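You operate a simulated robot arm through the tools that you are given. There is no shell and no other tool.

Carry out the task below with a simulated two-armed robot. There is one attempt and no reset: what you move stays moved.

## Task
Clamp the blue heel and brush glue on the middle of its top.
Fine: clamp it first and leave it clamped; brush back in its tub; lid on the glue pot after the gluing. A coat counts when it lies all over at full strength: go over it till it gets no stronger.

The check looks at the end state, three seconds after you hand in, the way a careful person would. Anything else that was tipped, shoved, dropped, spilled or broken makes it a failure. Lids that push on must go on centred and level and be pressed home; caps that screw on are set level and turned clockwise until they are tight.

## Robot
Two 7-joint arms with fingered hands on one trunk that stands fixed in place. Base frame: the origin is at the foot of the trunk, x ahead of it, y to its left, z up; the work surface is at about z = 0.8. Readings come in m, rad, newtons and seconds.
The left shoulder is at [0.021, 0.208, 1.368], the right one opposite. Each reaches about 1.152 m from its shoulder. Payload 5 kg a hand.
The tool frame of a hand sits at the grasp point between the pads (the TCP): z along the fingers, y along the line on which they close. The tips reach 0.048 m beyond it. The gripper opens to 0.16 m; its body begins 0.056 m behind the TCP. The gripper is a hand of 4 fingers: y runs from the thumb to the fingers, the wrist lies at [-0.026, -0.142, -0.252] in the tool frame, and closing takes about 1.5 s.
Orientation is that of the tool frame in the base frame, as a unit quaternion [x, y, z, w]. With the fingers straight down and the wrist toward the robot, the tool's x, y and z point along [0, 1, 0], [1, 0, 0] and [0, 0, -1] of the base frame.

## Interface
- The arms move only by the tool arm_command. It takes "left_increments", "right_increments" or both (then of equal length, played together; a hand with none holds still); each is one flat list of numbers, 6 for each row, row after row: the turn, a rotation vector about the tool's x, y, z in units of 90 degrees (1.0 is 90 degrees), then the shift along the tool's x, y, z in units of 200 mm (1.0 is 200 mm). In form: [ax, ay, az, tx, ty, tz, ax, ay, az, tx, ty, tz, ...]. A call has 1 to 20 rows; each row is the pose to reach, as a shift and turn from the pose commanded when the call began, along the tool's axes at that moment. "left_gripper" and "right_gripper" are, for a hand that has rows, the gripper command, from -1 (fully open) to 1 (shut), values between in proportion, set as the call begins (left out, the last holds). A call with a number of a shift or a turn outside -1 to 1 is refused whole. A row lasts 0.2 s, in which the tool goes at most 0.05 m and 0.15 rad; a call with a longer step from one row to the next is refused whole, and so is a gripper value outside its range. Where a pose cannot be reached the arm comes as near as it can. A force on the tool above 40 N (or 10 N above the force at the start of the call, whichever is more), or a blocked arm, ends the call early, and 0.2 s more pass. The fingers move at their own pace (about 0.108 m/s each) and stop on an object; they squeeze with about 25 N. The grip force told is the motor's: it shows also when the fingers shut on nothing. Time passes only in rows, and 0.2 s behind the last, so rows that repeat a pose let the fingers close. The reply holds the time, the measured pose of the TCP, the force on the tool along the base axes, the opening and the grip force, in the units named above and with some noise, with the torque about the TCP (base axes, N m) and any sound that the robot's microphone picked up.
- Cameras (640 x 400 px; columns grow to the right, rows downward): "scene" is now at [0.0914, -0.0361, 1.5518]; the picture's right is [-0.40, -0.91, 0.00], its down [-0.57, 0.25, -0.79] and it looks along [0.72, -0.32, -0.62] (base axes); focal length 364 px, centre (320, 200). "left" rides on the left gripper at [-0.087, -0.133, -0.189] in its tool frame; the picture's right is [-0.83, -0.26, 0.49], its down [0.51, -0.71, 0.49] and it looks along [0.22, 0.66, 0.72] (tool axes); focal length 238 px, centre (320, 200). "right" rides on the right gripper at [0.087, -0.132, -0.189] in its tool frame; the picture's right is [-0.83, 0.26, -0.49], its down [-0.51, -0.71, 0.49] and it looks along [-0.22, 0.66, 0.72] (tool axes); focal length 238 px, centre (320, 200). There is no depth. A picture from a camera that has moved, and an enlarged one, comes with that camera's place and axes in the base frame and with its lens.
- camera(camera): a new picture of that camera. The clock stands still meanwhile.
- raise_lower(by): moves the trunk up (or, below 0, down) by that many m; the arms and the scene camera ride with it, the base frame stays. It gives what a move gives, with no picture.
- finger_targets(index, middle, ring, thumb_bend, thumb_turn, hand): sets how far each is bent, from 0 (flat) to 1 (curled in); at 0.3 the hand is open as for a grip, at 0.7 the pads meet at the TCP. One left out holds its place. A second passes; each finger stops where it meets its share of the squeeze, and holds until it gets a number again. A gripper value or a shape takes the hand back. It gives what a move gives, with no picture; readings hold the bend of each and the force on the fingers (four entries, about 0 where the hand has none), thumb and palm. thumb_turn goes from beside the hand (0) to across from the fingers (1), as for a grip.
- grasp_type(shape, hand): the hand has 4 fingers and takes this shape, open, in about a second: jaw (thumb against the fingers, like two jaws); tri (thumb and two fingers); tip (a fingertip pinch); poke (one finger out to press); point (the index stretched); flat (the hand flat); cup (the hand cupped); fist (a fist). The gripper value then closes the fingers along that shape, each until it touches; the sizes above hold for jaw. It gives what a move gives, with no picture.
- head_to(pan, tilt): turns the head with the scene camera to pan (to the left, within 1.501 rad either way) and tilt (down, from -0.506 to 1.204), counted from straight ahead of the robot. It gives what a move gives.
- inspect(camera, box): a new picture of the part [left, top, right, bottom] of that camera's present view, enlarged. The clock stands still meanwhile.
- finish_job(): hands the job in; it is judged then, once.

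Places have to be worked out from the pictures, the camera data and where the tool is seen. Open the grippers and draw the arms clear of the work before you hand the job in, unless the task says otherwise.

The tools are called after "Call:" by a JSON object that holds its "api" and its "payload". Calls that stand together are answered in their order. arm_command: Moves the arms, as the interface text tells. Its arguments: {"type":"object","properties":{"left_increments":{"type":"array"},"left_gripper":{"type":"number"},"right_increments":{"type":"array"},"right_gripper":{"type":"number"}},"required":[]} The other tools are called the same way: raise_lower (by) moves the trunk up or down; grasp_type (shape, hand) gives the hand a shape; finger_targets (index, middle, ring, thumb_bend, thumb_turn, hand) moves the fingers one by one; head_to (pan, tilt) turns the head that bears the scene camera; camera (camera) takes a picture; inspect (camera, box) takes an enlarged picture of a part of a camera's view; finish_job () hands the job in.

At the start:

```text
time: 0.0
left_position: [0.7885, 0.1021, 1.2026]
left_tool_rot: [0.708, 0.706, 0.001, 0.0]
left_force: [-0.3, -0.2, -1.1]
left_moment: [0.02, -0.01, 0.03]
left_opening: 0.1597
left_grasp_force: 0.1
left_shape: jaw
left_bend: [0.3, 0.3, 0.3, 0.3, 0.98]
left_finger forces: [0.1, 0.0, 0.1, 0.0, 0.0, 0.0]
right_position: [0.5538, -0.4299, 1.2124]
right_tool_rot: [0.707, 0.707, 0.0, 0.0]
right_force: [-0.3, 1.1, -0.2]
right_moment: [0.0, -0.01, 0.02]
right_opening: 0.1596
right_grasp_force: 0.0
right_shape: jaw
right_bend: [0.3, 0.3, 0.3, 0.3, 0.98]
right_finger forces: [0.1, 0.1, 0.0, 0.0, 0.1, 0.1]
trunk travel left (down, up): [-0.37, 0.32]
head pan, tilt (commanded): [-0.417, 0.667]
```

scene: 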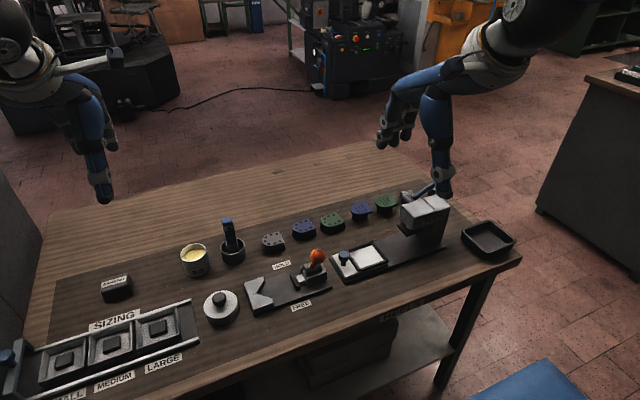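
right: 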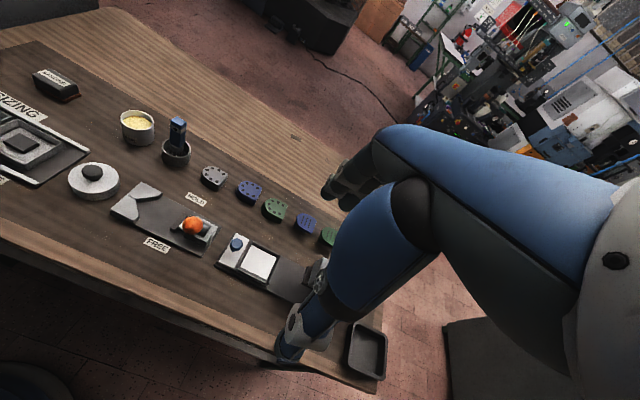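
left: 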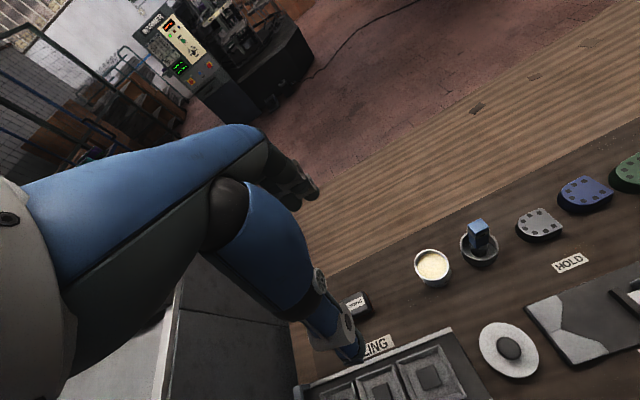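

I'll start by looking closely at the workbench items before moving anything.

Call:
{"api": "inspect", "payload": {"camera": "scene", "box": [160, 180, 420, 340]}}

Call:
{"api": "inspect", "payload": {"camera": "left", "box": [380, 140, 640, 400]}}

Call:
{"api": "inspect", "payload": {"camera": "right", "box": [50, 80, 370, 300]}}

```text
2.46 times, centred on (290, 260) of scene
camera zoom: at [0.0914, -0.0361, 1.5518], right [-0.4, -0.91, 0.0], down [-0.57, 0.25, -0.79], along [0.72, -0.32, -0.62], focal length 895 px, centre (394, 52)
```

zoom: 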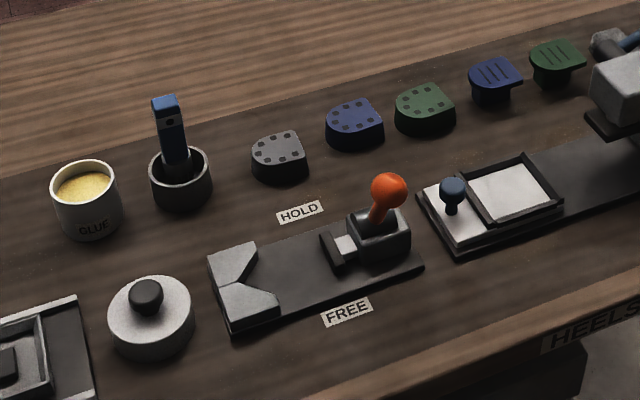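

```text
1.54 times, centred on (510, 270) of left
camera zoom: at [0.6559, 0.0169, 1.3908], right [-0.26, -0.83, -0.49], down [-0.71, 0.51, -0.49], along [0.66, 0.22, -0.72], focal length 367 px, centre (28, 92)
```

zoom: 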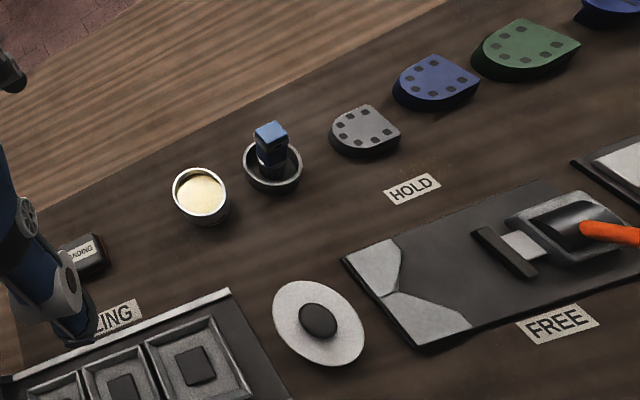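

```text
1.82 times, centred on (210, 190) of right
camera zoom: at [0.4199, -0.3436, 1.4018], right [0.26, -0.83, 0.49], down [-0.71, -0.51, -0.49], along [0.66, -0.22, -0.72], focal length 433 px, centre (520, 218)
```

zoom: 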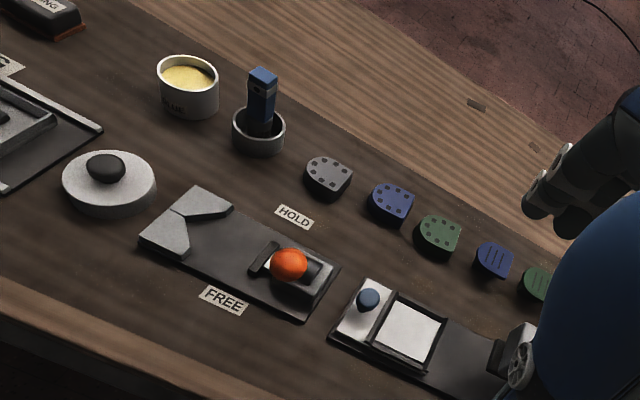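

I see a glue pot, a brush in its tub, a lid with a knob, a lever clamp marked HOLD/FREE, and several coloured parts. Two of those are blue, so I'll zoom in on the parts, the clamp, and the pot.

Call:
{"api": "inspect", "payload": {"camera": "scene", "box": [255, 185, 415, 265]}}

Call:
{"api": "inspect", "payload": {"camera": "scene", "box": [235, 235, 345, 325]}}

Call:
{"api": "inspect", "payload": {"camera": "scene", "box": [170, 210, 260, 335]}}

Call:
{"api": "inspect", "payload": {"camera": "right", "box": [190, 150, 350, 270]}}

```text
4.00 times, centred on (335, 225) of scene
camera zoom: at [0.0914, -0.0361, 1.5518], right [-0.4, -0.91, 0.0], down [-0.57, 0.25, -0.79], along [0.72, -0.32, -0.62], focal length 1454 px, centre (260, 100)
```

zoom: 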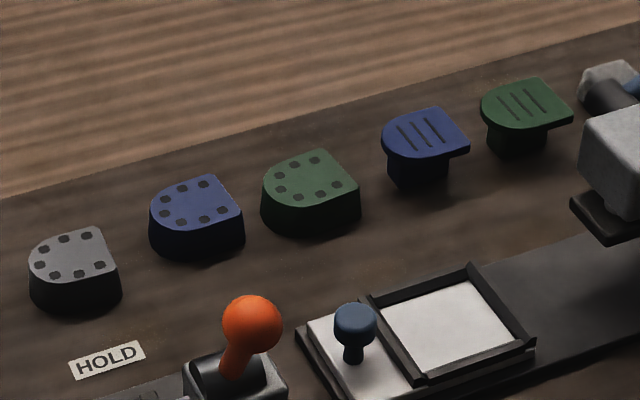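

```text
4.44 times, centred on (290, 280) of scene
camera zoom: at [0.0914, -0.0361, 1.5518], right [-0.4, -0.91, 0.0], down [-0.57, 0.25, -0.79], along [0.72, -0.32, -0.62], focal length 1616 px, centre (453, -156)
```

zoom: 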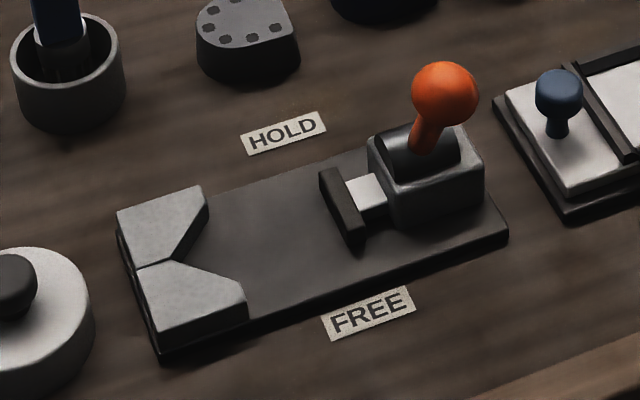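

```text
3.20 times, centred on (215, 272) of scene
camera zoom: at [0.0914, -0.0361, 1.5518], right [-0.4, -0.91, 0.0], down [-0.57, 0.25, -0.79], along [0.72, -0.32, -0.62], focal length 1164 px, centre (656, -32)
```

zoom: 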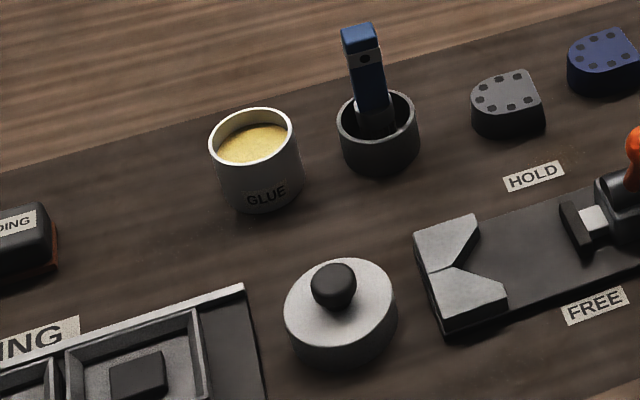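

```text
3.33 times, centred on (270, 210) of right
camera zoom: at [0.4199, -0.3436, 1.4018], right [0.26, -0.83, 0.49], down [-0.71, -0.51, -0.49], along [0.66, -0.22, -0.72], focal length 794 px, centre (487, 167)
```

zoom: 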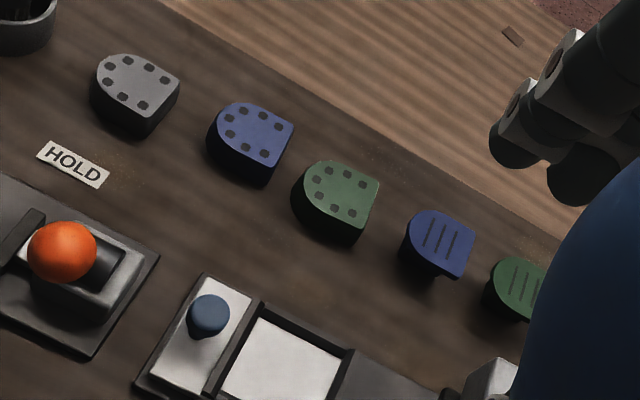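

There are three D-shaped blocks with nail holes (grey, blue, green) and two slotted plates on narrow stems. Next I'll read the labels and check the rest of the bench for hints about which piece is "the heel".

Call:
{"api": "inspect", "payload": {"camera": "scene", "box": [340, 270, 480, 360]}}

Call:
{"api": "inspect", "payload": {"camera": "scene", "box": [330, 180, 530, 300]}}

Call:
{"api": "inspect", "payload": {"camera": "scene", "box": [0, 260, 210, 400]}}

```text
4.44 times, centred on (410, 315) of scene
camera zoom: at [0.0914, -0.0361, 1.5518], right [-0.4, -0.91, 0.0], down [-0.57, 0.25, -0.79], along [0.72, -0.32, -0.62], focal length 1616 px, centre (-80, -311)
```

zoom: 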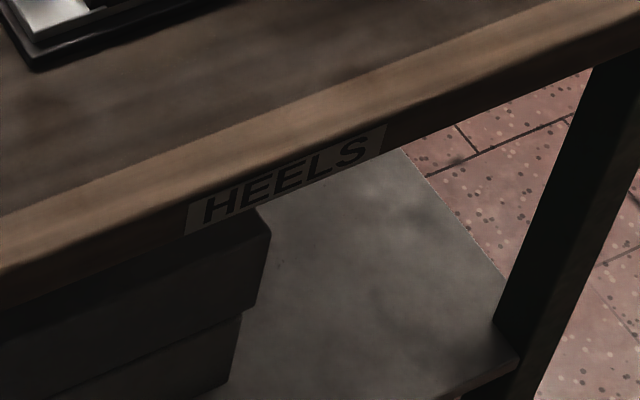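

```text
3.20 times, centred on (430, 240) of scene
camera zoom: at [0.0914, -0.0361, 1.5518], right [-0.4, -0.91, 0.0], down [-0.57, 0.25, -0.79], along [0.72, -0.32, -0.62], focal length 1164 px, centre (-32, 72)
```

zoom: 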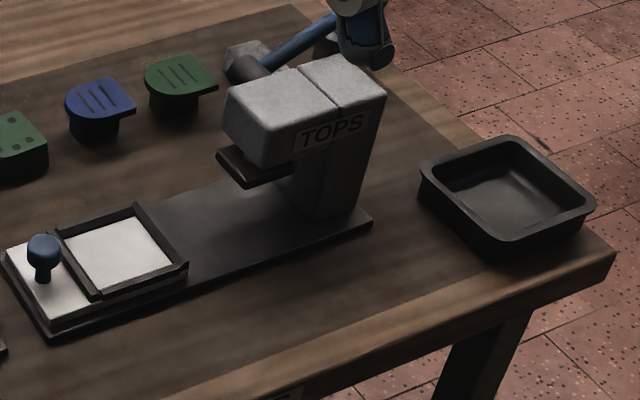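

```text
2.86 times, centred on (105, 330) of scene
camera zoom: at [0.0914, -0.0361, 1.5518], right [-0.4, -0.91, 0.0], down [-0.57, 0.25, -0.79], along [0.72, -0.32, -0.62], focal length 1039 px, centre (934, -171)
```

zoom: 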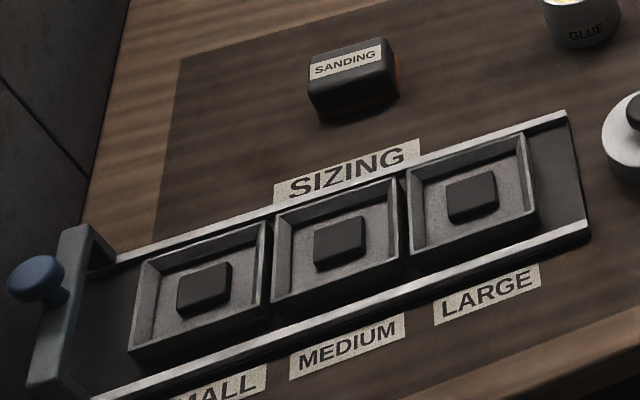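

The press is marked "TOPS", so the slotted pieces are tops and the nail-holed D blocks are the heels. That makes the blue nail-holed D at about (0.84, -0.31) my target. I place the lever knob near (0.622, -0.267, 0.933), leaning toward FREE. Next I'll look at how the hands are built.

Call:
{"api": "inspect", "payload": {"camera": "scene", "box": [340, 50, 500, 210]}}

Call:
{"api": "inspect", "payload": {"camera": "scene", "box": [20, 40, 180, 220]}}

Call:
{"api": "inspect", "payload": {"camera": "right", "box": [240, 100, 480, 400]}}

```text
2.50 times, centred on (420, 130) of scene
camera zoom: at [0.0914, -0.0361, 1.5518], right [-0.4, -0.91, 0.0], down [-0.57, 0.25, -0.79], along [0.72, -0.32, -0.62], focal length 909 px, centre (70, 375)
```

zoom: 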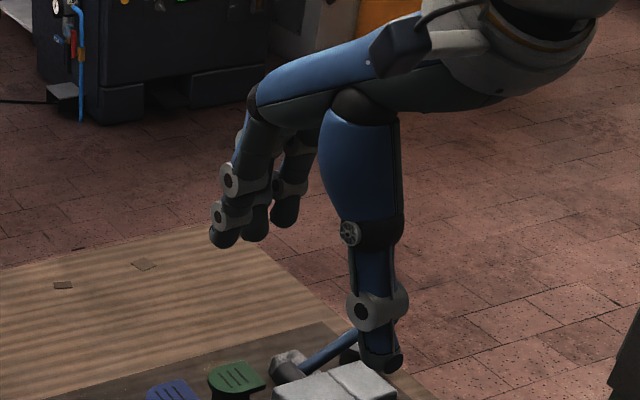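

```text
2.22 times, centred on (100, 130) of scene
camera zoom: at [0.0914, -0.0361, 1.5518], right [-0.4, -0.91, 0.0], down [-0.57, 0.25, -0.79], along [0.72, -0.32, -0.62], focal length 808 px, centre (809, 356)
```

zoom: 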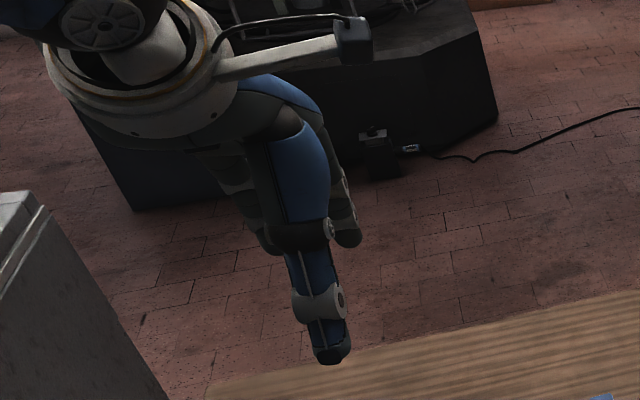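

```text
1.33 times, centred on (360, 250) of right
camera zoom: at [0.4199, -0.3436, 1.4018], right [0.26, -0.83, 0.49], down [-0.71, -0.51, -0.49], along [0.66, -0.22, -0.72], focal length 318 px, centre (267, 133)
```

zoom: 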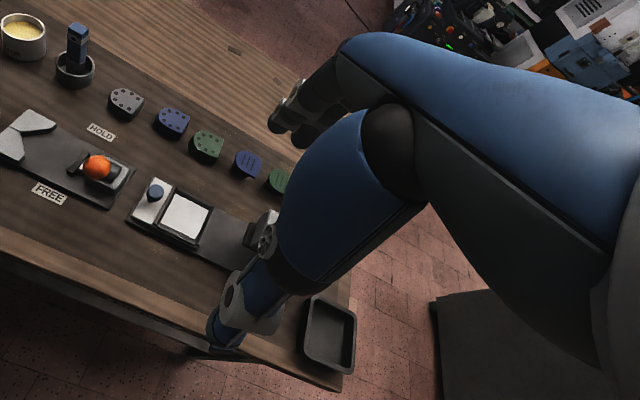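

Each hand has a thick thumb on the near side and three fingers on the far side. I'll partly close the right hand in free air to see how the tips meet and how far they reach below the TCP.

Call:
{"api": "arm_command", "payload": {"right_increments": [0, 0, 0, 0, 0, 0, 0, 0, 0, 0, 0, 0, 0, 0, 0, 0, 0, 0, 0, 0, 0, 0, 0, 0, 0, 0, 0, 0, 0, 0], "right_gripper": 0.35}}

Call:
{"api": "inspect", "payload": {"camera": "scene", "box": [360, 70, 480, 200]}}

Call:
{"api": "camera", "payload": {"camera": "right"}}

Call:
{"api": "inspect", "payload": {"camera": "left", "box": [400, 0, 640, 200]}}

```text
time: 1.2
left_position: [0.7883, 0.1032, 1.2028]
left_tool_rot: [0.708, 0.706, -0.001, 0.0]
left_force: [0.0, 0.4, 0.1]
left_moment: [-0.02, 0.0, -0.01]
left_opening: 0.1594
left_grasp_force: 0.0
left_shape: jaw
left_bend: [0.3, 0.3, 0.3, 0.3, 0.98]
left_finger forces: [0.0, 0.0, 0.1, 0.0, 0.0, 0.0]
right_position: [0.5534, -0.4303, 1.2125]
right_tool_rot: [0.707, 0.707, -0.001, 0.0]
right_force: [0.8, 0.7, -0.6]
right_moment: [0.02, -0.02, -0.02]
right_opening: 0.0523
right_grasp_force: 0.0
right_shape: jaw
right_bend: [0.74, 0.53, 0.5, 0.73, 1.0]
right_finger forces: [0.0, 0.0, 0.0, 0.0, 0.0, 0.1]
trunk travel left (down, up): [-0.37, 0.32]
head pan, tilt (commanded): [-0.417, 0.667]
```

```text
3.08 times, centred on (420, 135) of scene
camera zoom: at [0.0914, -0.0361, 1.5518], right [-0.4, -0.91, 0.0], down [-0.57, 0.25, -0.79], along [0.72, -0.32, -0.62], focal length 1119 px, centre (12, 400)
```

zoom: 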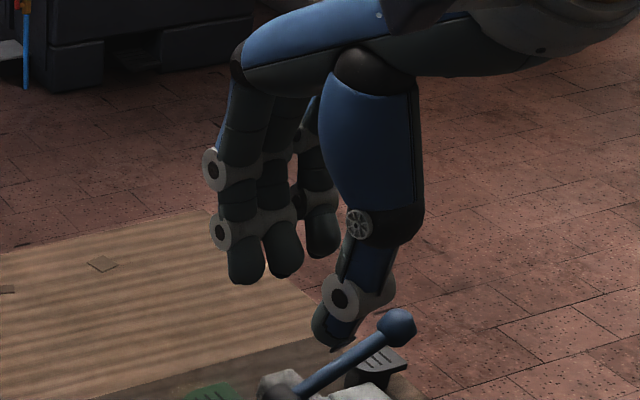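

```text
taken
camera right: at [0.4198, -0.3436, 1.4018], right [0.26, -0.83, 0.49], down [-0.71, -0.51, -0.49], along [0.66, -0.22, -0.72], focal length 238 px, centre (320, 200)
```

right: 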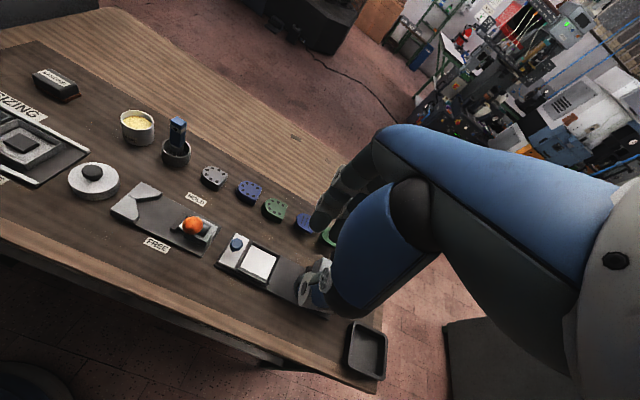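

```text
2.00 times, centred on (520, 100) of left
camera zoom: at [0.6559, 0.0169, 1.3908], right [-0.26, -0.83, -0.49], down [-0.71, 0.51, -0.49], along [0.66, 0.22, -0.72], focal length 477 px, centre (-80, 400)
```

zoom: 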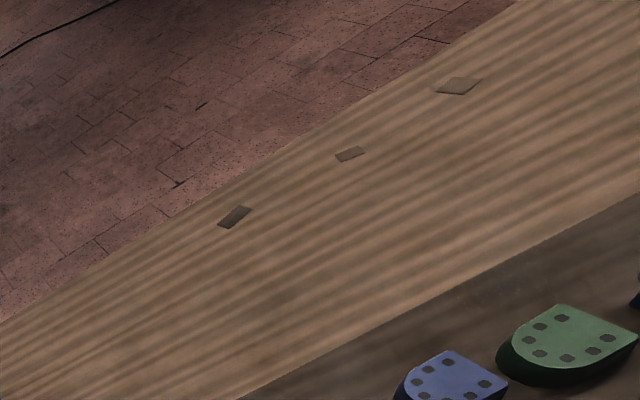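

In the jaw shape the tips end about 0.045 m below the TCP, with the thumb centred on it and the ring finger off to the side. I'll try "tri" (thumb and two fingers) to keep the ring finger clear of neighbouring pieces.

Call:
{"api": "grasp_type", "payload": {"shape": "tri", "hand": "right"}}

Call:
{"api": "inspect", "payload": {"camera": "scene", "box": [360, 70, 480, 200]}}

Call:
{"api": "arm_command", "payload": {"right_increments": [0, 0, 0, 0, 0, 0, 0, 0, 0, 0, 0, 0, 0, 0, 0, 0, 0, 0, 0, 0, 0, 0, 0, 0, 0, 0, 0, 0, 0, 0], "right_gripper": 0.35}}

Call:
{"api": "inspect", "payload": {"camera": "scene", "box": [360, 70, 480, 200]}}

```text
time: 2.1
left_position: [0.7896, 0.103, 1.2026]
left_tool_rot: [0.707, 0.708, 0.0, 0.0]
left_force: [0.2, -1.0, 0.7]
left_moment: [0.01, -0.04, -0.02]
left_opening: 0.1595
left_grasp_force: 0.1
left_shape: jaw
left_bend: [0.3, 0.3, 0.3, 0.3, 0.98]
left_finger forces: [0.0, 0.0, 0.0, 0.0, 0.1, 0.0]
right_position: [0.5522, -0.431, 1.2129]
right_tool_rot: [0.707, 0.707, 0.0, 0.0]
right_force: [0.8, 0.4, -0.7]
right_moment: [-0.02, 0.0, -0.01]
right_opening: 0.1594
right_grasp_force: 0.0
right_shape: tri
right_bend: [0.3, 0.3, 0.99, 0.3, 0.98]
right_finger forces: [0.0, 0.0, 0.0, 0.1, 0.1, 0.1]
trunk travel left (down, up): [-0.37, 0.32]
head pan, tilt (commanded): [-0.417, 0.667]
```

```text
3.08 times, centred on (420, 135) of scene
camera zoom: at [0.0915, -0.0361, 1.5518], right [-0.4, -0.91, 0.0], down [-0.57, 0.25, -0.79], along [0.72, -0.32, -0.62], focal length 1119 px, centre (12, 400)
```

zoom: 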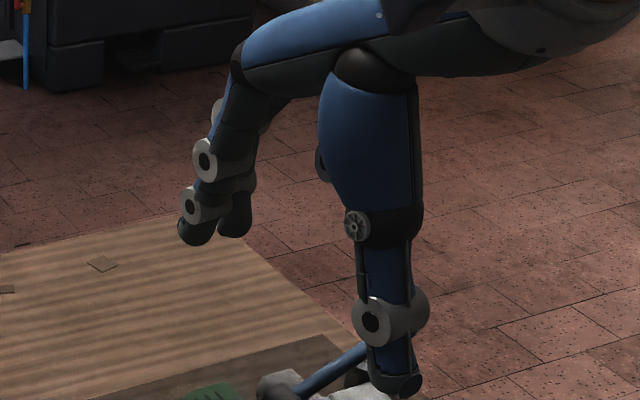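

```text
time: 3.3
left_position: [0.7892, 0.1017, 1.2017]
left_tool_rot: [0.708, 0.707, 0.0, 0.0]
left_force: [0.0, -0.7, -0.4]
left_moment: [-0.01, -0.02, 0.0]
left_opening: 0.1598
left_grasp_force: 0.1
left_shape: jaw
left_bend: [0.3, 0.3, 0.3, 0.3, 0.98]
left_finger forces: [0.1, 0.1, 0.1, 0.1, 0.0, 0.1]
right_position: [0.5516, -0.4305, 1.2123]
right_tool_rot: [0.707, 0.707, 0.001, -0.001]
right_force: [-0.4, 0.0, -0.2]
right_moment: [-0.02, 0.05, 0.01]
right_opening: 0.0527
right_grasp_force: 0.1
right_shape: tri
right_bend: [0.74, 0.53, 0.99, 0.73, 1.0]
right_finger forces: [0.0, 0.0, 0.1, 0.0, 0.1, 0.0]
trunk travel left (down, up): [-0.37, 0.32]
head pan, tilt (commanded): [-0.417, 0.667]
```

```text
3.08 times, centred on (420, 135) of scene
camera zoom: at [0.0914, -0.0361, 1.5518], right [-0.4, -0.91, 0.0], down [-0.57, 0.25, -0.79], along [0.72, -0.32, -0.62], focal length 1119 px, centre (12, 400)
```

zoom: 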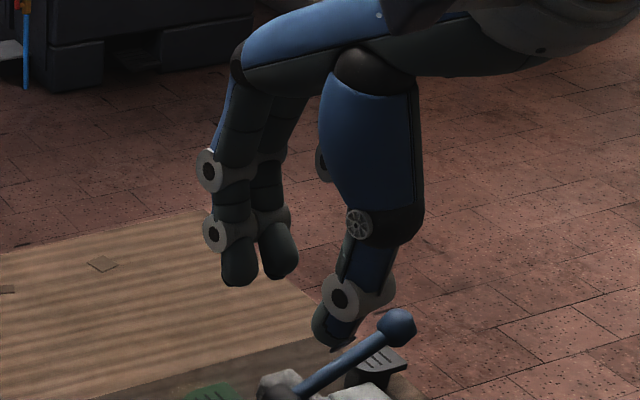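

"Tri" keeps the ring finger tucked away, so I'll use it for the heel. I'll reopen the right hand and bring it closer so its camera gives a better fix on the blue heel and the clamp.

Call:
{"api": "arm_command", "payload": {"right_increments": [0, 0, 0, 0.01, 0.148, 0.162, 0, 0, 0, 0.02, 0.296, 0.324, 0, 0, 0, 0.03, 0.444, 0.486, 0, 0, 0, 0.04, 0.592, 0.648, 0, 0, 0, 0.05, 0.74, 0.81, 0, 0, 0, 0.05, 0.74, 0.81], "right_gripper": -1}}

Call:
{"api": "camera", "payload": {"camera": "right"}}

Call:
{"api": "camera", "payload": {"camera": "scene"}}

```text
time: 4.7
left_position: [0.7879, 0.103, 1.2031]
left_tool_rot: [0.707, 0.707, -0.001, 0.001]
left_force: [-0.5, 0.6, 0.2]
left_moment: [-0.01, -0.05, -0.02]
left_opening: 0.1595
left_grasp_force: 0.1
left_shape: jaw
left_bend: [0.3, 0.3, 0.3, 0.3, 0.98]
left_finger forces: [0.0, 0.0, 0.0, 0.1, 0.0, 0.0]
right_position: [0.7004, -0.4219, 1.0503]
right_tool_rot: [0.707, 0.707, 0.0, 0.0]
right_force: [0.0, 0.6, 1.2]
right_moment: [-0.01, -0.06, -0.01]
right_opening: 0.1598
right_grasp_force: 0.0
right_shape: tri
right_bend: [0.3, 0.3, 0.99, 0.3, 0.98]
right_finger forces: [0.1, 0.1, 0.0, 0.0, 0.0, 0.0]
trunk travel left (down, up): [-0.37, 0.32]
head pan, tilt (commanded): [-0.417, 0.667]
```

```text
taken
camera right: at [0.5672, -0.3345, 1.2389], right [0.26, -0.83, 0.49], down [-0.71, -0.51, -0.49], along [0.66, -0.22, -0.72], focal length 238 px, centre (320, 200)
```

right: 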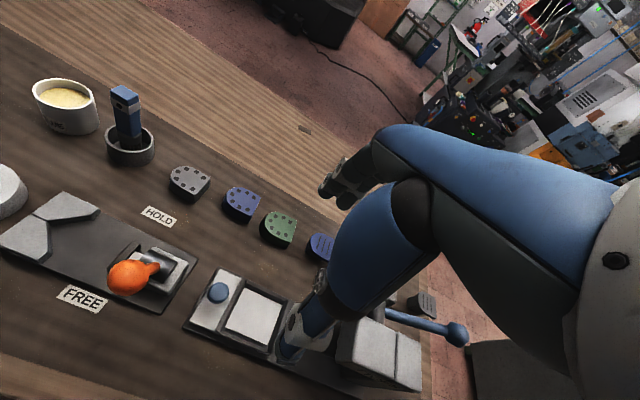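

```text
taken
camera scene: at [0.0899, -0.0359, 1.552], right [-0.4, -0.91, 0.0], down [-0.57, 0.25, -0.79], along [0.72, -0.32, -0.62], focal length 364 px, centre (320, 200)
```

scene: 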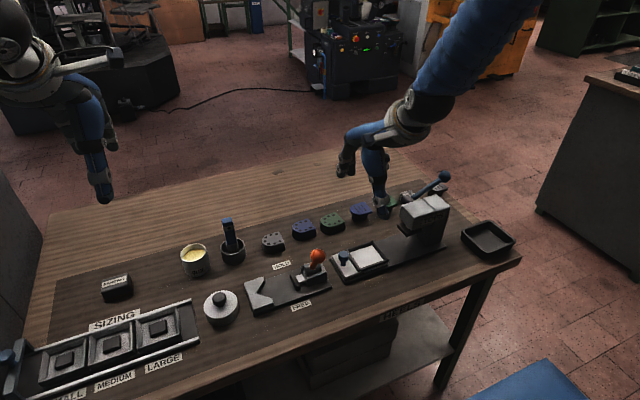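

Call:
{"api": "inspect", "payload": {"camera": "right", "box": [150, 140, 330, 270]}}

Call:
{"api": "inspect", "payload": {"camera": "right", "box": [0, 170, 220, 330]}}

Call:
{"api": "inspect", "payload": {"camera": "scene", "box": [250, 190, 410, 290]}}

```text
3.08 times, centred on (240, 205) of right
camera zoom: at [0.5672, -0.3345, 1.2389], right [0.26, -0.83, 0.49], down [-0.71, -0.51, -0.49], along [0.66, -0.22, -0.72], focal length 733 px, centre (566, 185)
```

zoom: 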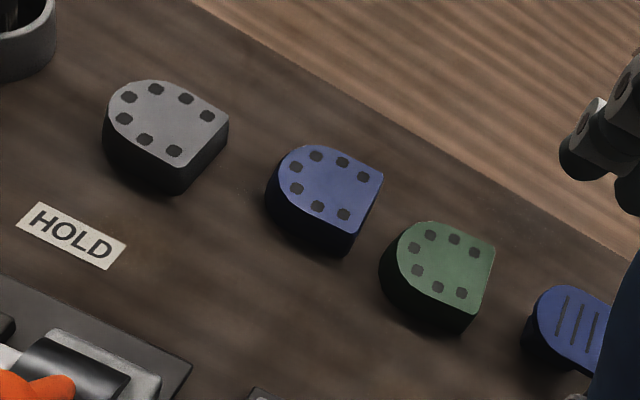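

```text
2.50 times, centred on (110, 250) of right
camera zoom: at [0.5672, -0.3345, 1.2389], right [0.26, -0.83, 0.49], down [-0.71, -0.51, -0.49], along [0.66, -0.22, -0.72], focal length 596 px, centre (845, 75)
```

zoom: 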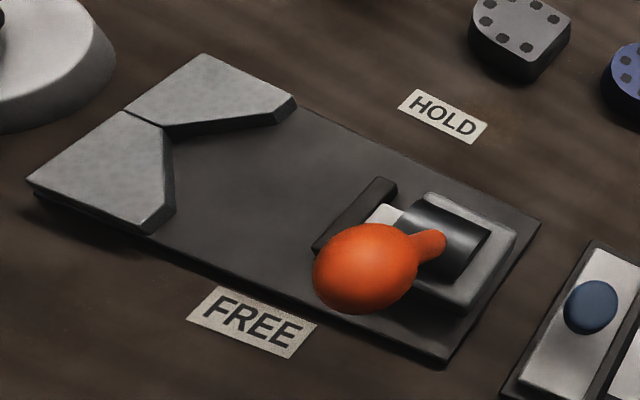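

```text
4.00 times, centred on (330, 240) of scene
camera zoom: at [0.0899, -0.0359, 1.552], right [-0.4, -0.91, 0.0], down [-0.57, 0.25, -0.79], along [0.72, -0.32, -0.62], focal length 1454 px, centre (280, 40)
```

zoom: 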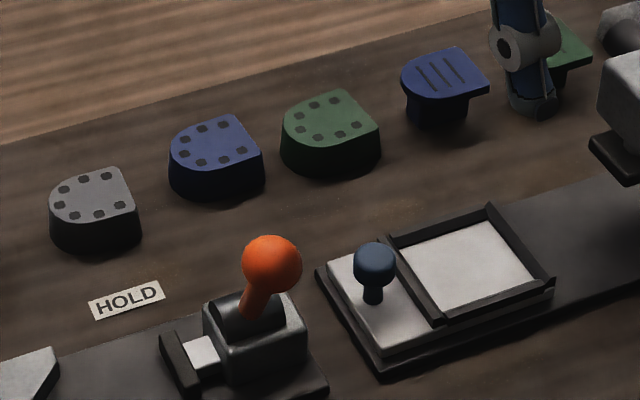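

From two views, the blue heel's flat end runs from about (0.814, -0.341) to (0.865, -0.336). Its round end is at y≈-0.279, it's turned about 6° counter-clockwise, and its top is at z≈0.828. The clamp axis is at x≈0.660, with the V apex at y≈-0.125 and the open jaw face at y≈-0.216. I'll move the right hand above the flat half of the heel with a moderate opening.

Call:
{"api": "arm_command", "payload": {"right_increments": [0, 0, -0.013, 0.102, 0.1365, 0.1, 0, 0, -0.026, 0.204, 0.273, 0.2, 0, 0, -0.039, 0.306, 0.4095, 0.3, 0, 0, -0.052, 0.408, 0.546, 0.4, 0, 0, -0.063, 0.51, 0.6825, 0.5, 0, 0, -0.063, 0.51, 0.6825, 0.5], "right_gripper": -0.25}}

Call:
{"api": "inspect", "payload": {"camera": "scene", "box": [250, 130, 430, 270]}}

Call:
{"api": "camera", "payload": {"camera": "right"}}

Call:
{"api": "inspect", "payload": {"camera": "left", "box": [480, 100, 640, 260]}}

```text
time: 6.1
left_position: [0.7877, 0.1028, 1.2028]
left_tool_rot: [0.707, 0.707, 0.0, -0.001]
left_force: [-0.7, 0.2, 0.4]
left_moment: [0.03, -0.05, 0.0]
left_opening: 0.1595
left_grasp_force: 0.1
left_shape: jaw
left_bend: [0.3, 0.3, 0.3, 0.3, 0.98]
left_finger forces: [0.0, 0.0, 0.1, 0.1, 0.0, 0.0]
right_position: [0.837, -0.3178, 0.9508]
right_tool_rot: [0.671, 0.742, 0.0, 0.0]
right_force: [-0.7, -0.3, 1.3]
right_moment: [0.02, -0.02, 0.04]
right_opening: 0.1001
right_grasp_force: 0.1
right_shape: tri
right_bend: [0.73, 0.4, 0.99, 0.64, 1.0]
right_finger forces: [0.0, 0.0, 0.0, 0.1, 0.0, 0.0]
trunk travel left (down, up): [-0.37, 0.32]
head pan, tilt (commanded): [-0.417, 0.667]
```

```text
2.86 times, centred on (340, 200) of scene
camera zoom: at [0.0904, -0.0366, 1.552], right [-0.4, -0.91, 0.0], down [-0.57, 0.25, -0.79], along [0.72, -0.32, -0.62], focal length 1039 px, centre (263, 200)
```

zoom: 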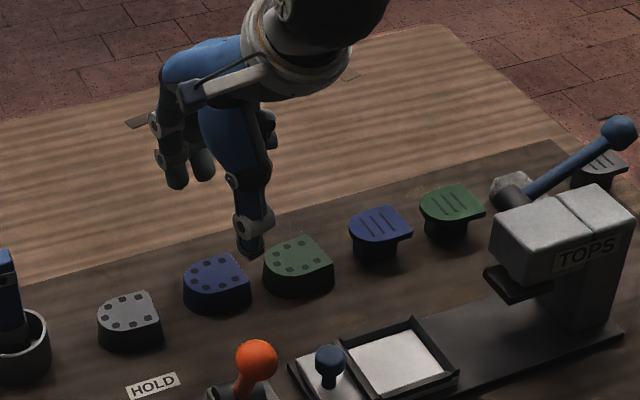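

```text
taken
camera right: at [0.6959, -0.2459, 1.1397], right [0.34, -0.81, 0.49], down [-0.66, -0.57, -0.49], along [0.67, -0.15, -0.72], focal length 238 px, centre (320, 200)
```

right: 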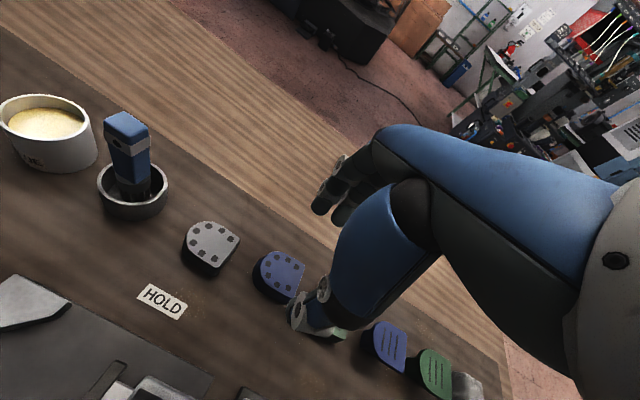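

```text
2.50 times, centred on (560, 180) of left
camera zoom: at [0.6549, 0.0163, 1.3915], right [-0.26, -0.83, -0.49], down [-0.71, 0.51, -0.49], along [0.66, 0.22, -0.72], focal length 596 px, centre (-280, 250)
```

zoom: 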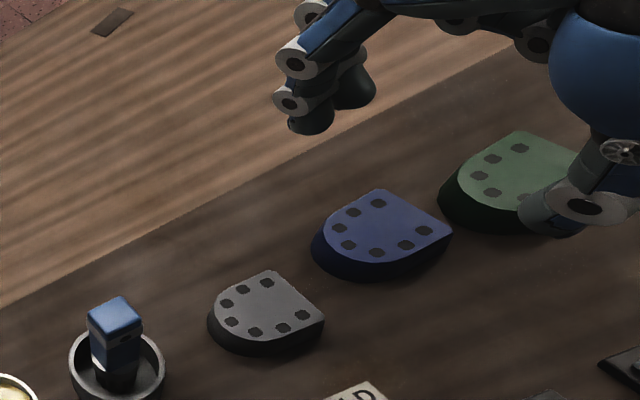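

The hand is aligned over the heel. The index and middle tips are at x≈0.898 and the thumb tip at about 0.785. I'll shift 4 mm toward the flat end and go partway down before checking again.

Call:
{"api": "arm_command", "payload": {"right_increments": [0, 0, 0, -0.01, 0, 0.1, 0, 0, 0, -0.02, 0, 0.2, 0, 0, 0, -0.02, 0, 0.3, 0, 0, 0, -0.02, 0, 0.38, 0, 0, 0, -0.02, 0, 0.38]}}

Call:
{"api": "inspect", "payload": {"camera": "scene", "box": [260, 170, 380, 260]}}

Call:
{"api": "inspect", "payload": {"camera": "left", "box": [500, 100, 640, 220]}}

Call:
{"api": "inspect", "payload": {"camera": "right", "box": [180, 130, 420, 340]}}

```text
time: 7.3
left_position: [0.7894, 0.1029, 1.2011]
left_tool_rot: [0.707, 0.707, -0.001, 0.001]
left_force: [-1.0, -0.3, 0.0]
left_moment: [-0.01, 0.0, -0.01]
left_opening: 0.1595
left_grasp_force: 0.0
left_shape: jaw
left_bend: [0.3, 0.3, 0.3, 0.3, 0.98]
left_finger forces: [0.1, 0.2, 0.1, 0.1, 0.1, 0.1]
right_position: [0.8393, -0.3225, 0.8738]
right_tool_rot: [0.672, 0.741, 0.0, 0.0]
right_force: [-0.1, -0.7, -0.1]
right_moment: [-0.03, 0.03, 0.01]
right_opening: 0.1002
right_grasp_force: 0.1
right_shape: tri
right_bend: [0.73, 0.4, 0.99, 0.64, 1.0]
right_finger forces: [0.1, 0.1, 0.1, 0.1, 0.0, 0.1]
trunk travel left (down, up): [-0.37, 0.32]
head pan, tilt (commanded): [-0.417, 0.667]
```

```text
4.44 times, centred on (320, 215) of scene
camera zoom: at [0.0913, -0.0357, 1.5519], right [-0.4, -0.91, 0.0], down [-0.57, 0.25, -0.79], along [0.72, -0.32, -0.62], focal length 1616 px, centre (320, 133)
```

zoom: 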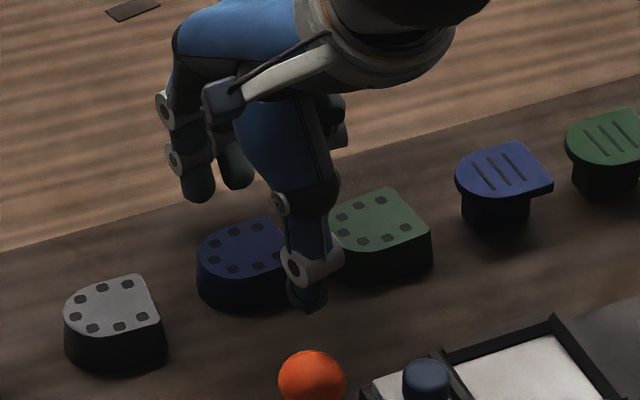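

```text
3.33 times, centred on (570, 160) of left
camera zoom: at [0.6558, 0.0172, 1.3908], right [-0.26, -0.83, -0.49], down [-0.71, 0.51, -0.49], along [0.66, 0.22, -0.72], focal length 794 px, centre (-513, 333)
```

zoom: 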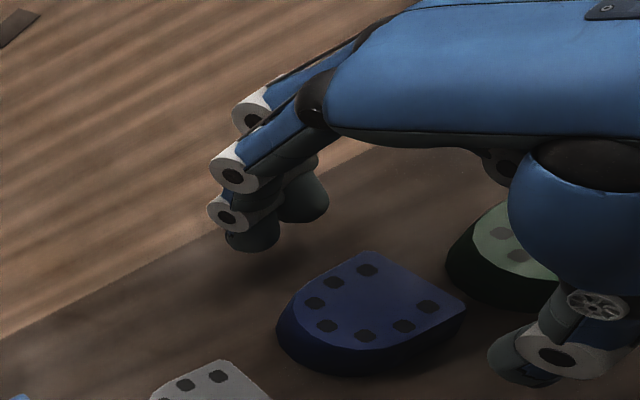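

```text
1.90 times, centred on (300, 235) of right
camera zoom: at [0.6973, -0.2495, 1.063], right [0.34, -0.8, 0.49], down [-0.66, -0.57, -0.49], along [0.67, -0.15, -0.72], focal length 454 px, centre (358, 133)
```

zoom: 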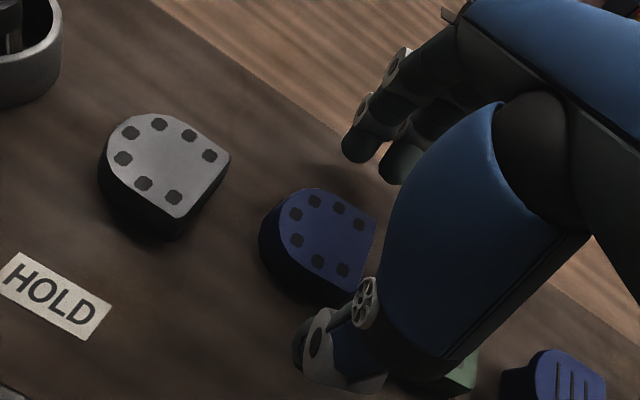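

The thumb and fingers straddle the heel with clear margins on both sides. I'll go down to about 5 mm tip clearance and then close on it.

Call:
{"api": "arm_command", "payload": {"right_increments": [0, 0, 0, 0, 0, 0.05, 0, 0, 0, 0, 0, 0.1, 0, 0, 0, 0, 0, 0.1]}}

Call:
{"api": "arm_command", "payload": {"right_increments": [0, 0, 0, 0, 0, 0, 0, 0, 0, 0, 0, 0, 0, 0, 0, 0, 0, 0, 0, 0, 0, 0, 0, 0, 0, 0, 0, 0, 0, 0, 0, 0, 0, 0, 0, 0], "right_gripper": 1}}

Call:
{"api": "inspect", "payload": {"camera": "left", "box": [500, 100, 640, 220]}}

Call:
{"api": "inspect", "payload": {"camera": "right", "box": [180, 130, 420, 340]}}

```text
time: 8.1
left_position: [0.789, 0.1034, 1.2009]
left_tool_rot: [0.707, 0.707, 0.0, 0.0]
left_force: [0.4, 0.1, -0.2]
left_moment: [0.01, -0.01, 0.02]
left_opening: 0.1595
left_grasp_force: 0.1
left_shape: jaw
left_bend: [0.3, 0.3, 0.3, 0.3, 0.98]
left_finger forces: [0.0, 0.0, 0.1, 0.1, 0.1, 0.0]
right_position: [0.8379, -0.3226, 0.8536]
right_tool_rot: [0.671, 0.741, 0.001, -0.001]
right_force: [0.0, -0.2, -0.4]
right_moment: [-0.02, 0.02, 0.01]
right_opening: 0.1001
right_grasp_force: 0.0
right_shape: tri
right_bend: [0.73, 0.4, 0.99, 0.64, 1.0]
right_finger forces: [0.0, 0.0, 0.0, 0.1, 0.0, 0.1]
trunk travel left (down, up): [-0.37, 0.32]
head pan, tilt (commanded): [-0.417, 0.667]
```

```text
time: 9.5
left_position: [0.7891, 0.1036, 1.2023]
left_tool_rot: [0.707, 0.707, 0.001, 0.0]
left_force: [0.0, 0.1, 0.2]
left_moment: [-0.02, 0.02, 0.01]
left_opening: 0.1595
left_grasp_force: 0.0
left_shape: jaw
left_bend: [0.3, 0.3, 0.3, 0.3, 0.98]
left_finger forces: [0.1, 0.0, 0.0, 0.0, 0.0, 0.0]
right_position: [0.8376, -0.3224, 0.8543]
right_tool_rot: [0.672, 0.741, 0.001, -0.001]
right_force: [-0.5, -0.8, 0.0]
right_moment: [-0.04, -0.01, 0.0]
right_opening: 0.0493
right_grasp_force: 24.9
right_shape: tri
right_bend: [0.74, 0.54, 1.0, 0.74, 1.0]
right_finger forces: [11.0, 11.0, 0.0, 0.0, 22.2, 0.0]
trunk travel left (down, up): [-0.37, 0.32]
head pan, tilt (commanded): [-0.417, 0.667]
```

```text
3.33 times, centred on (570, 160) of left
camera zoom: at [0.6562, 0.0169, 1.3906], right [-0.26, -0.83, -0.49], down [-0.71, 0.51, -0.49], along [0.66, 0.22, -0.72], focal length 794 px, centre (-513, 333)
```

zoom: 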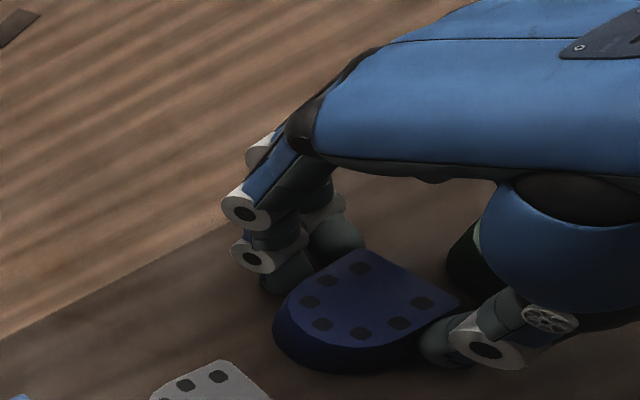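

```text
1.90 times, centred on (300, 235) of right
camera zoom: at [0.6975, -0.2493, 1.0433], right [0.34, -0.81, 0.49], down [-0.66, -0.57, -0.49], along [0.67, -0.15, -0.72], focal length 454 px, centre (358, 133)
```

zoom: 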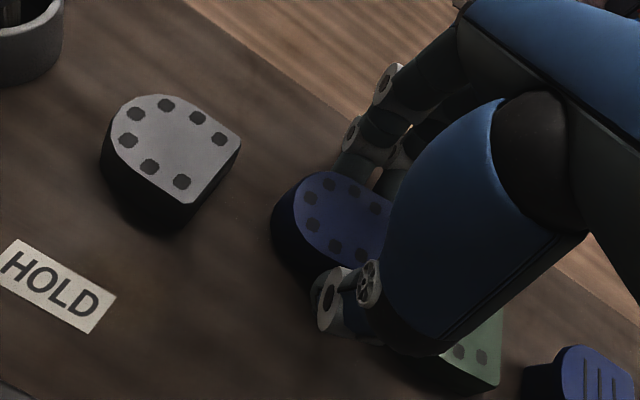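

The heel is gripped with a 0.049 m opening and even forces of 11/11/22 N. I'll lift it 4 cm and check that it hangs level and hasn't slipped.

Call:
{"api": "arm_command", "payload": {"right_increments": [0, 0, 0, 0, 0, -0.05, 0, 0, 0, 0, 0, -0.1, 0, 0, 0, 0, 0, -0.15, 0, 0, 0, 0, 0, -0.2, 0, 0, 0, 0, 0, -0.2]}}

Call:
{"api": "inspect", "payload": {"camera": "left", "box": [500, 90, 640, 210]}}

Call:
{"api": "inspect", "payload": {"camera": "scene", "box": [260, 160, 380, 250]}}

Call:
{"api": "inspect", "payload": {"camera": "right", "box": [180, 130, 420, 340]}}

```text
time: 10.7
left_position: [0.7881, 0.103, 1.2017]
left_tool_rot: [0.707, 0.707, -0.002, 0.0]
left_force: [0.7, 0.1, -0.6]
left_moment: [0.04, 0.04, 0.02]
left_opening: 0.1596
left_grasp_force: 0.0
left_shape: jaw
left_bend: [0.3, 0.3, 0.3, 0.3, 0.98]
left_finger forces: [0.0, 0.0, 0.0, 0.0, 0.0, 0.1]
right_position: [0.8371, -0.3232, 0.8941]
right_tool_rot: [0.672, 0.741, -0.001, 0.0]
right_force: [0.4, 0.2, -0.9]
right_moment: [-0.05, -0.01, -0.01]
right_opening: 0.0493
right_grasp_force: 25.5
right_shape: tri
right_bend: [0.74, 0.54, 1.0, 0.74, 1.0]
right_finger forces: [10.9, 11.1, 0.0, 0.1, 22.2, 0.0]
trunk travel left (down, up): [-0.37, 0.32]
head pan, tilt (commanded): [-0.417, 0.667]
```

```text
3.33 times, centred on (570, 150) of left
camera zoom: at [0.6565, 0.0167, 1.3904], right [-0.26, -0.83, -0.49], down [-0.71, 0.51, -0.49], along [0.66, 0.22, -0.72], focal length 794 px, centre (-513, 367)
```

zoom: 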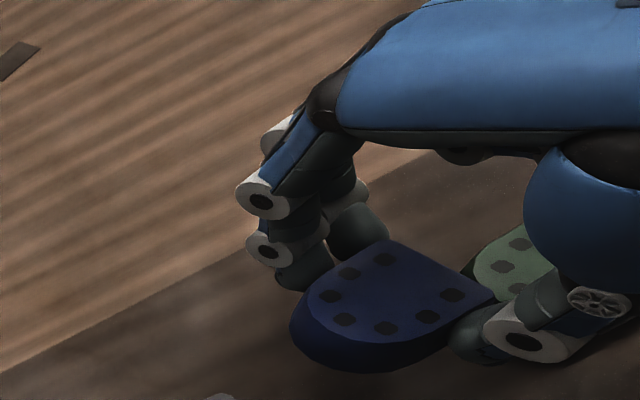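

```text
4.44 times, centred on (320, 205) of scene
camera zoom: at [0.0921, -0.0363, 1.5518], right [-0.4, -0.91, 0.0], down [-0.57, 0.25, -0.79], along [0.72, -0.32, -0.62], focal length 1616 px, centre (320, 178)
```

zoom: 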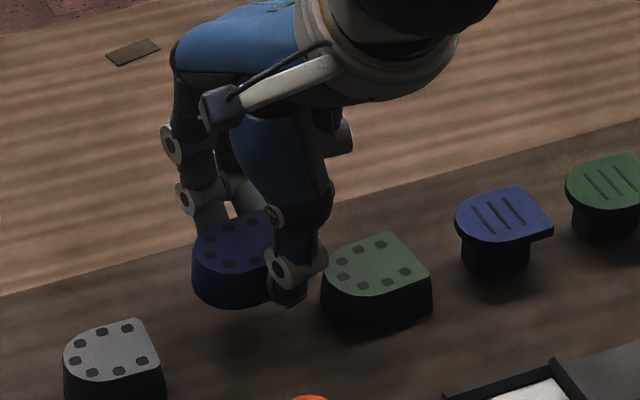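

```text
1.90 times, centred on (300, 235) of right
camera zoom: at [0.6976, -0.2498, 1.0841], right [0.34, -0.81, 0.49], down [-0.66, -0.57, -0.49], along [0.67, -0.15, -0.72], focal length 454 px, centre (358, 133)
```

zoom: 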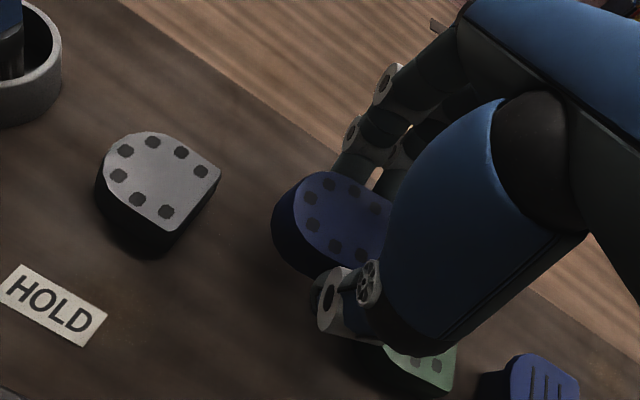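

The heel is held level and hasn't shifted in the hand. I'll lift to z≈1.04, clear of the lever knob and brush, then carry it over the clamp at (0.660, -0.191) while squaring it up.

Call:
{"api": "arm_command", "payload": {"right_increments": [0, 0, 0, 0, 0, -0.24, 0, 0, 0, 0, 0, -0.48, 0, 0, 0, 0, 0, -0.73, 0, 0, 0.0105, 0.1246, -0.1362, -0.73, 0, 0, 0.021, 0.2492, -0.2724, -0.73, 0, 0, 0.0315, 0.3739, -0.4086, -0.73, 0, 0, 0.042, 0.4985, -0.5448, -0.73, 0, 0, 0.0525, 0.6231, -0.681, -0.73, 0, 0, 0.063, 0.7477, -0.8172, -0.73, 0, 0, 0.063, 0.7477, -0.8172, -0.73]}}

Call:
{"api": "inspect", "payload": {"camera": "scene", "box": [200, 150, 380, 300]}}

Call:
{"api": "camera", "payload": {"camera": "right"}}

Call:
{"api": "inspect", "payload": {"camera": "left", "box": [440, 180, 640, 400]}}

```text
time: 12.9
left_position: [0.7901, 0.1024, 1.2012]
left_tool_rot: [0.707, 0.708, 0.0, -0.001]
left_force: [1.1, -0.3, -0.4]
left_moment: [0.05, 0.08, 0.01]
left_opening: 0.1597
left_grasp_force: 0.1
left_shape: jaw
left_bend: [0.3, 0.3, 0.3, 0.3, 0.98]
left_finger forces: [0.0, 0.0, 0.0, 0.1, 0.0, 0.1]
right_position: [0.6599, -0.1915, 1.0402]
right_tool_rot: [0.709, 0.706, -0.001, -0.001]
right_force: [0.4, 0.1, -0.4]
right_moment: [0.05, 0.04, -0.01]
right_opening: 0.0488
right_grasp_force: 25.2
right_shape: tri
right_bend: [0.74, 0.54, 1.0, 0.74, 1.0]
right_finger forces: [11.0, 11.3, 0.0, 0.0, 22.4, 0.0]
trunk travel left (down, up): [-0.37, 0.32]
head pan, tilt (commanded): [-0.417, 0.667]
```

```text
2.67 times, centred on (290, 225) of scene
camera zoom: at [0.0927, -0.0372, 1.5517], right [-0.4, -0.91, 0.0], down [-0.57, 0.25, -0.78], along [0.72, -0.32, -0.62], focal length 970 px, centre (400, 133)
```

zoom: 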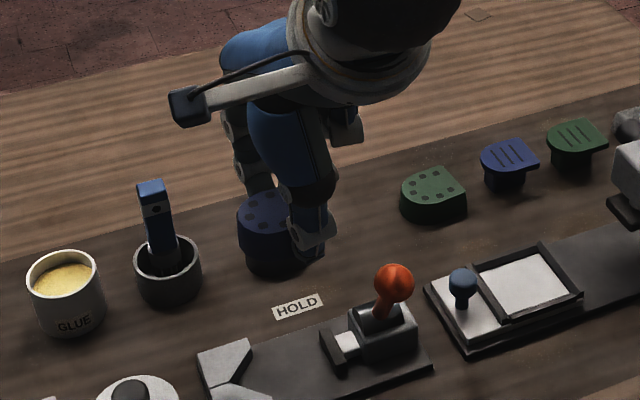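

```text
taken
camera right: at [0.5281, -0.1054, 1.2291], right [0.26, -0.84, 0.49], down [-0.71, -0.5, -0.49], along [0.65, -0.22, -0.72], focal length 238 px, centre (320, 200)
```

right: 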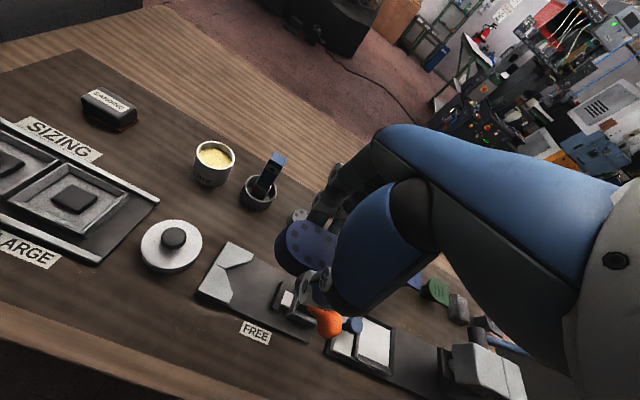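

```text
1.82 times, centred on (540, 290) of left
camera zoom: at [0.657, 0.0156, 1.3902], right [-0.26, -0.83, -0.49], down [-0.71, 0.51, -0.49], along [0.65, 0.22, -0.72], focal length 433 px, centre (-80, 36)
```

zoom: 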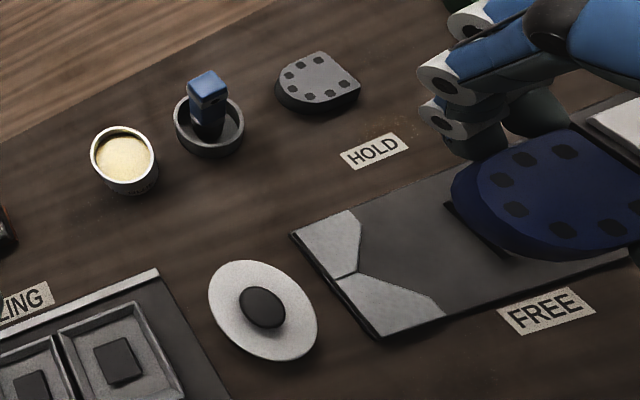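

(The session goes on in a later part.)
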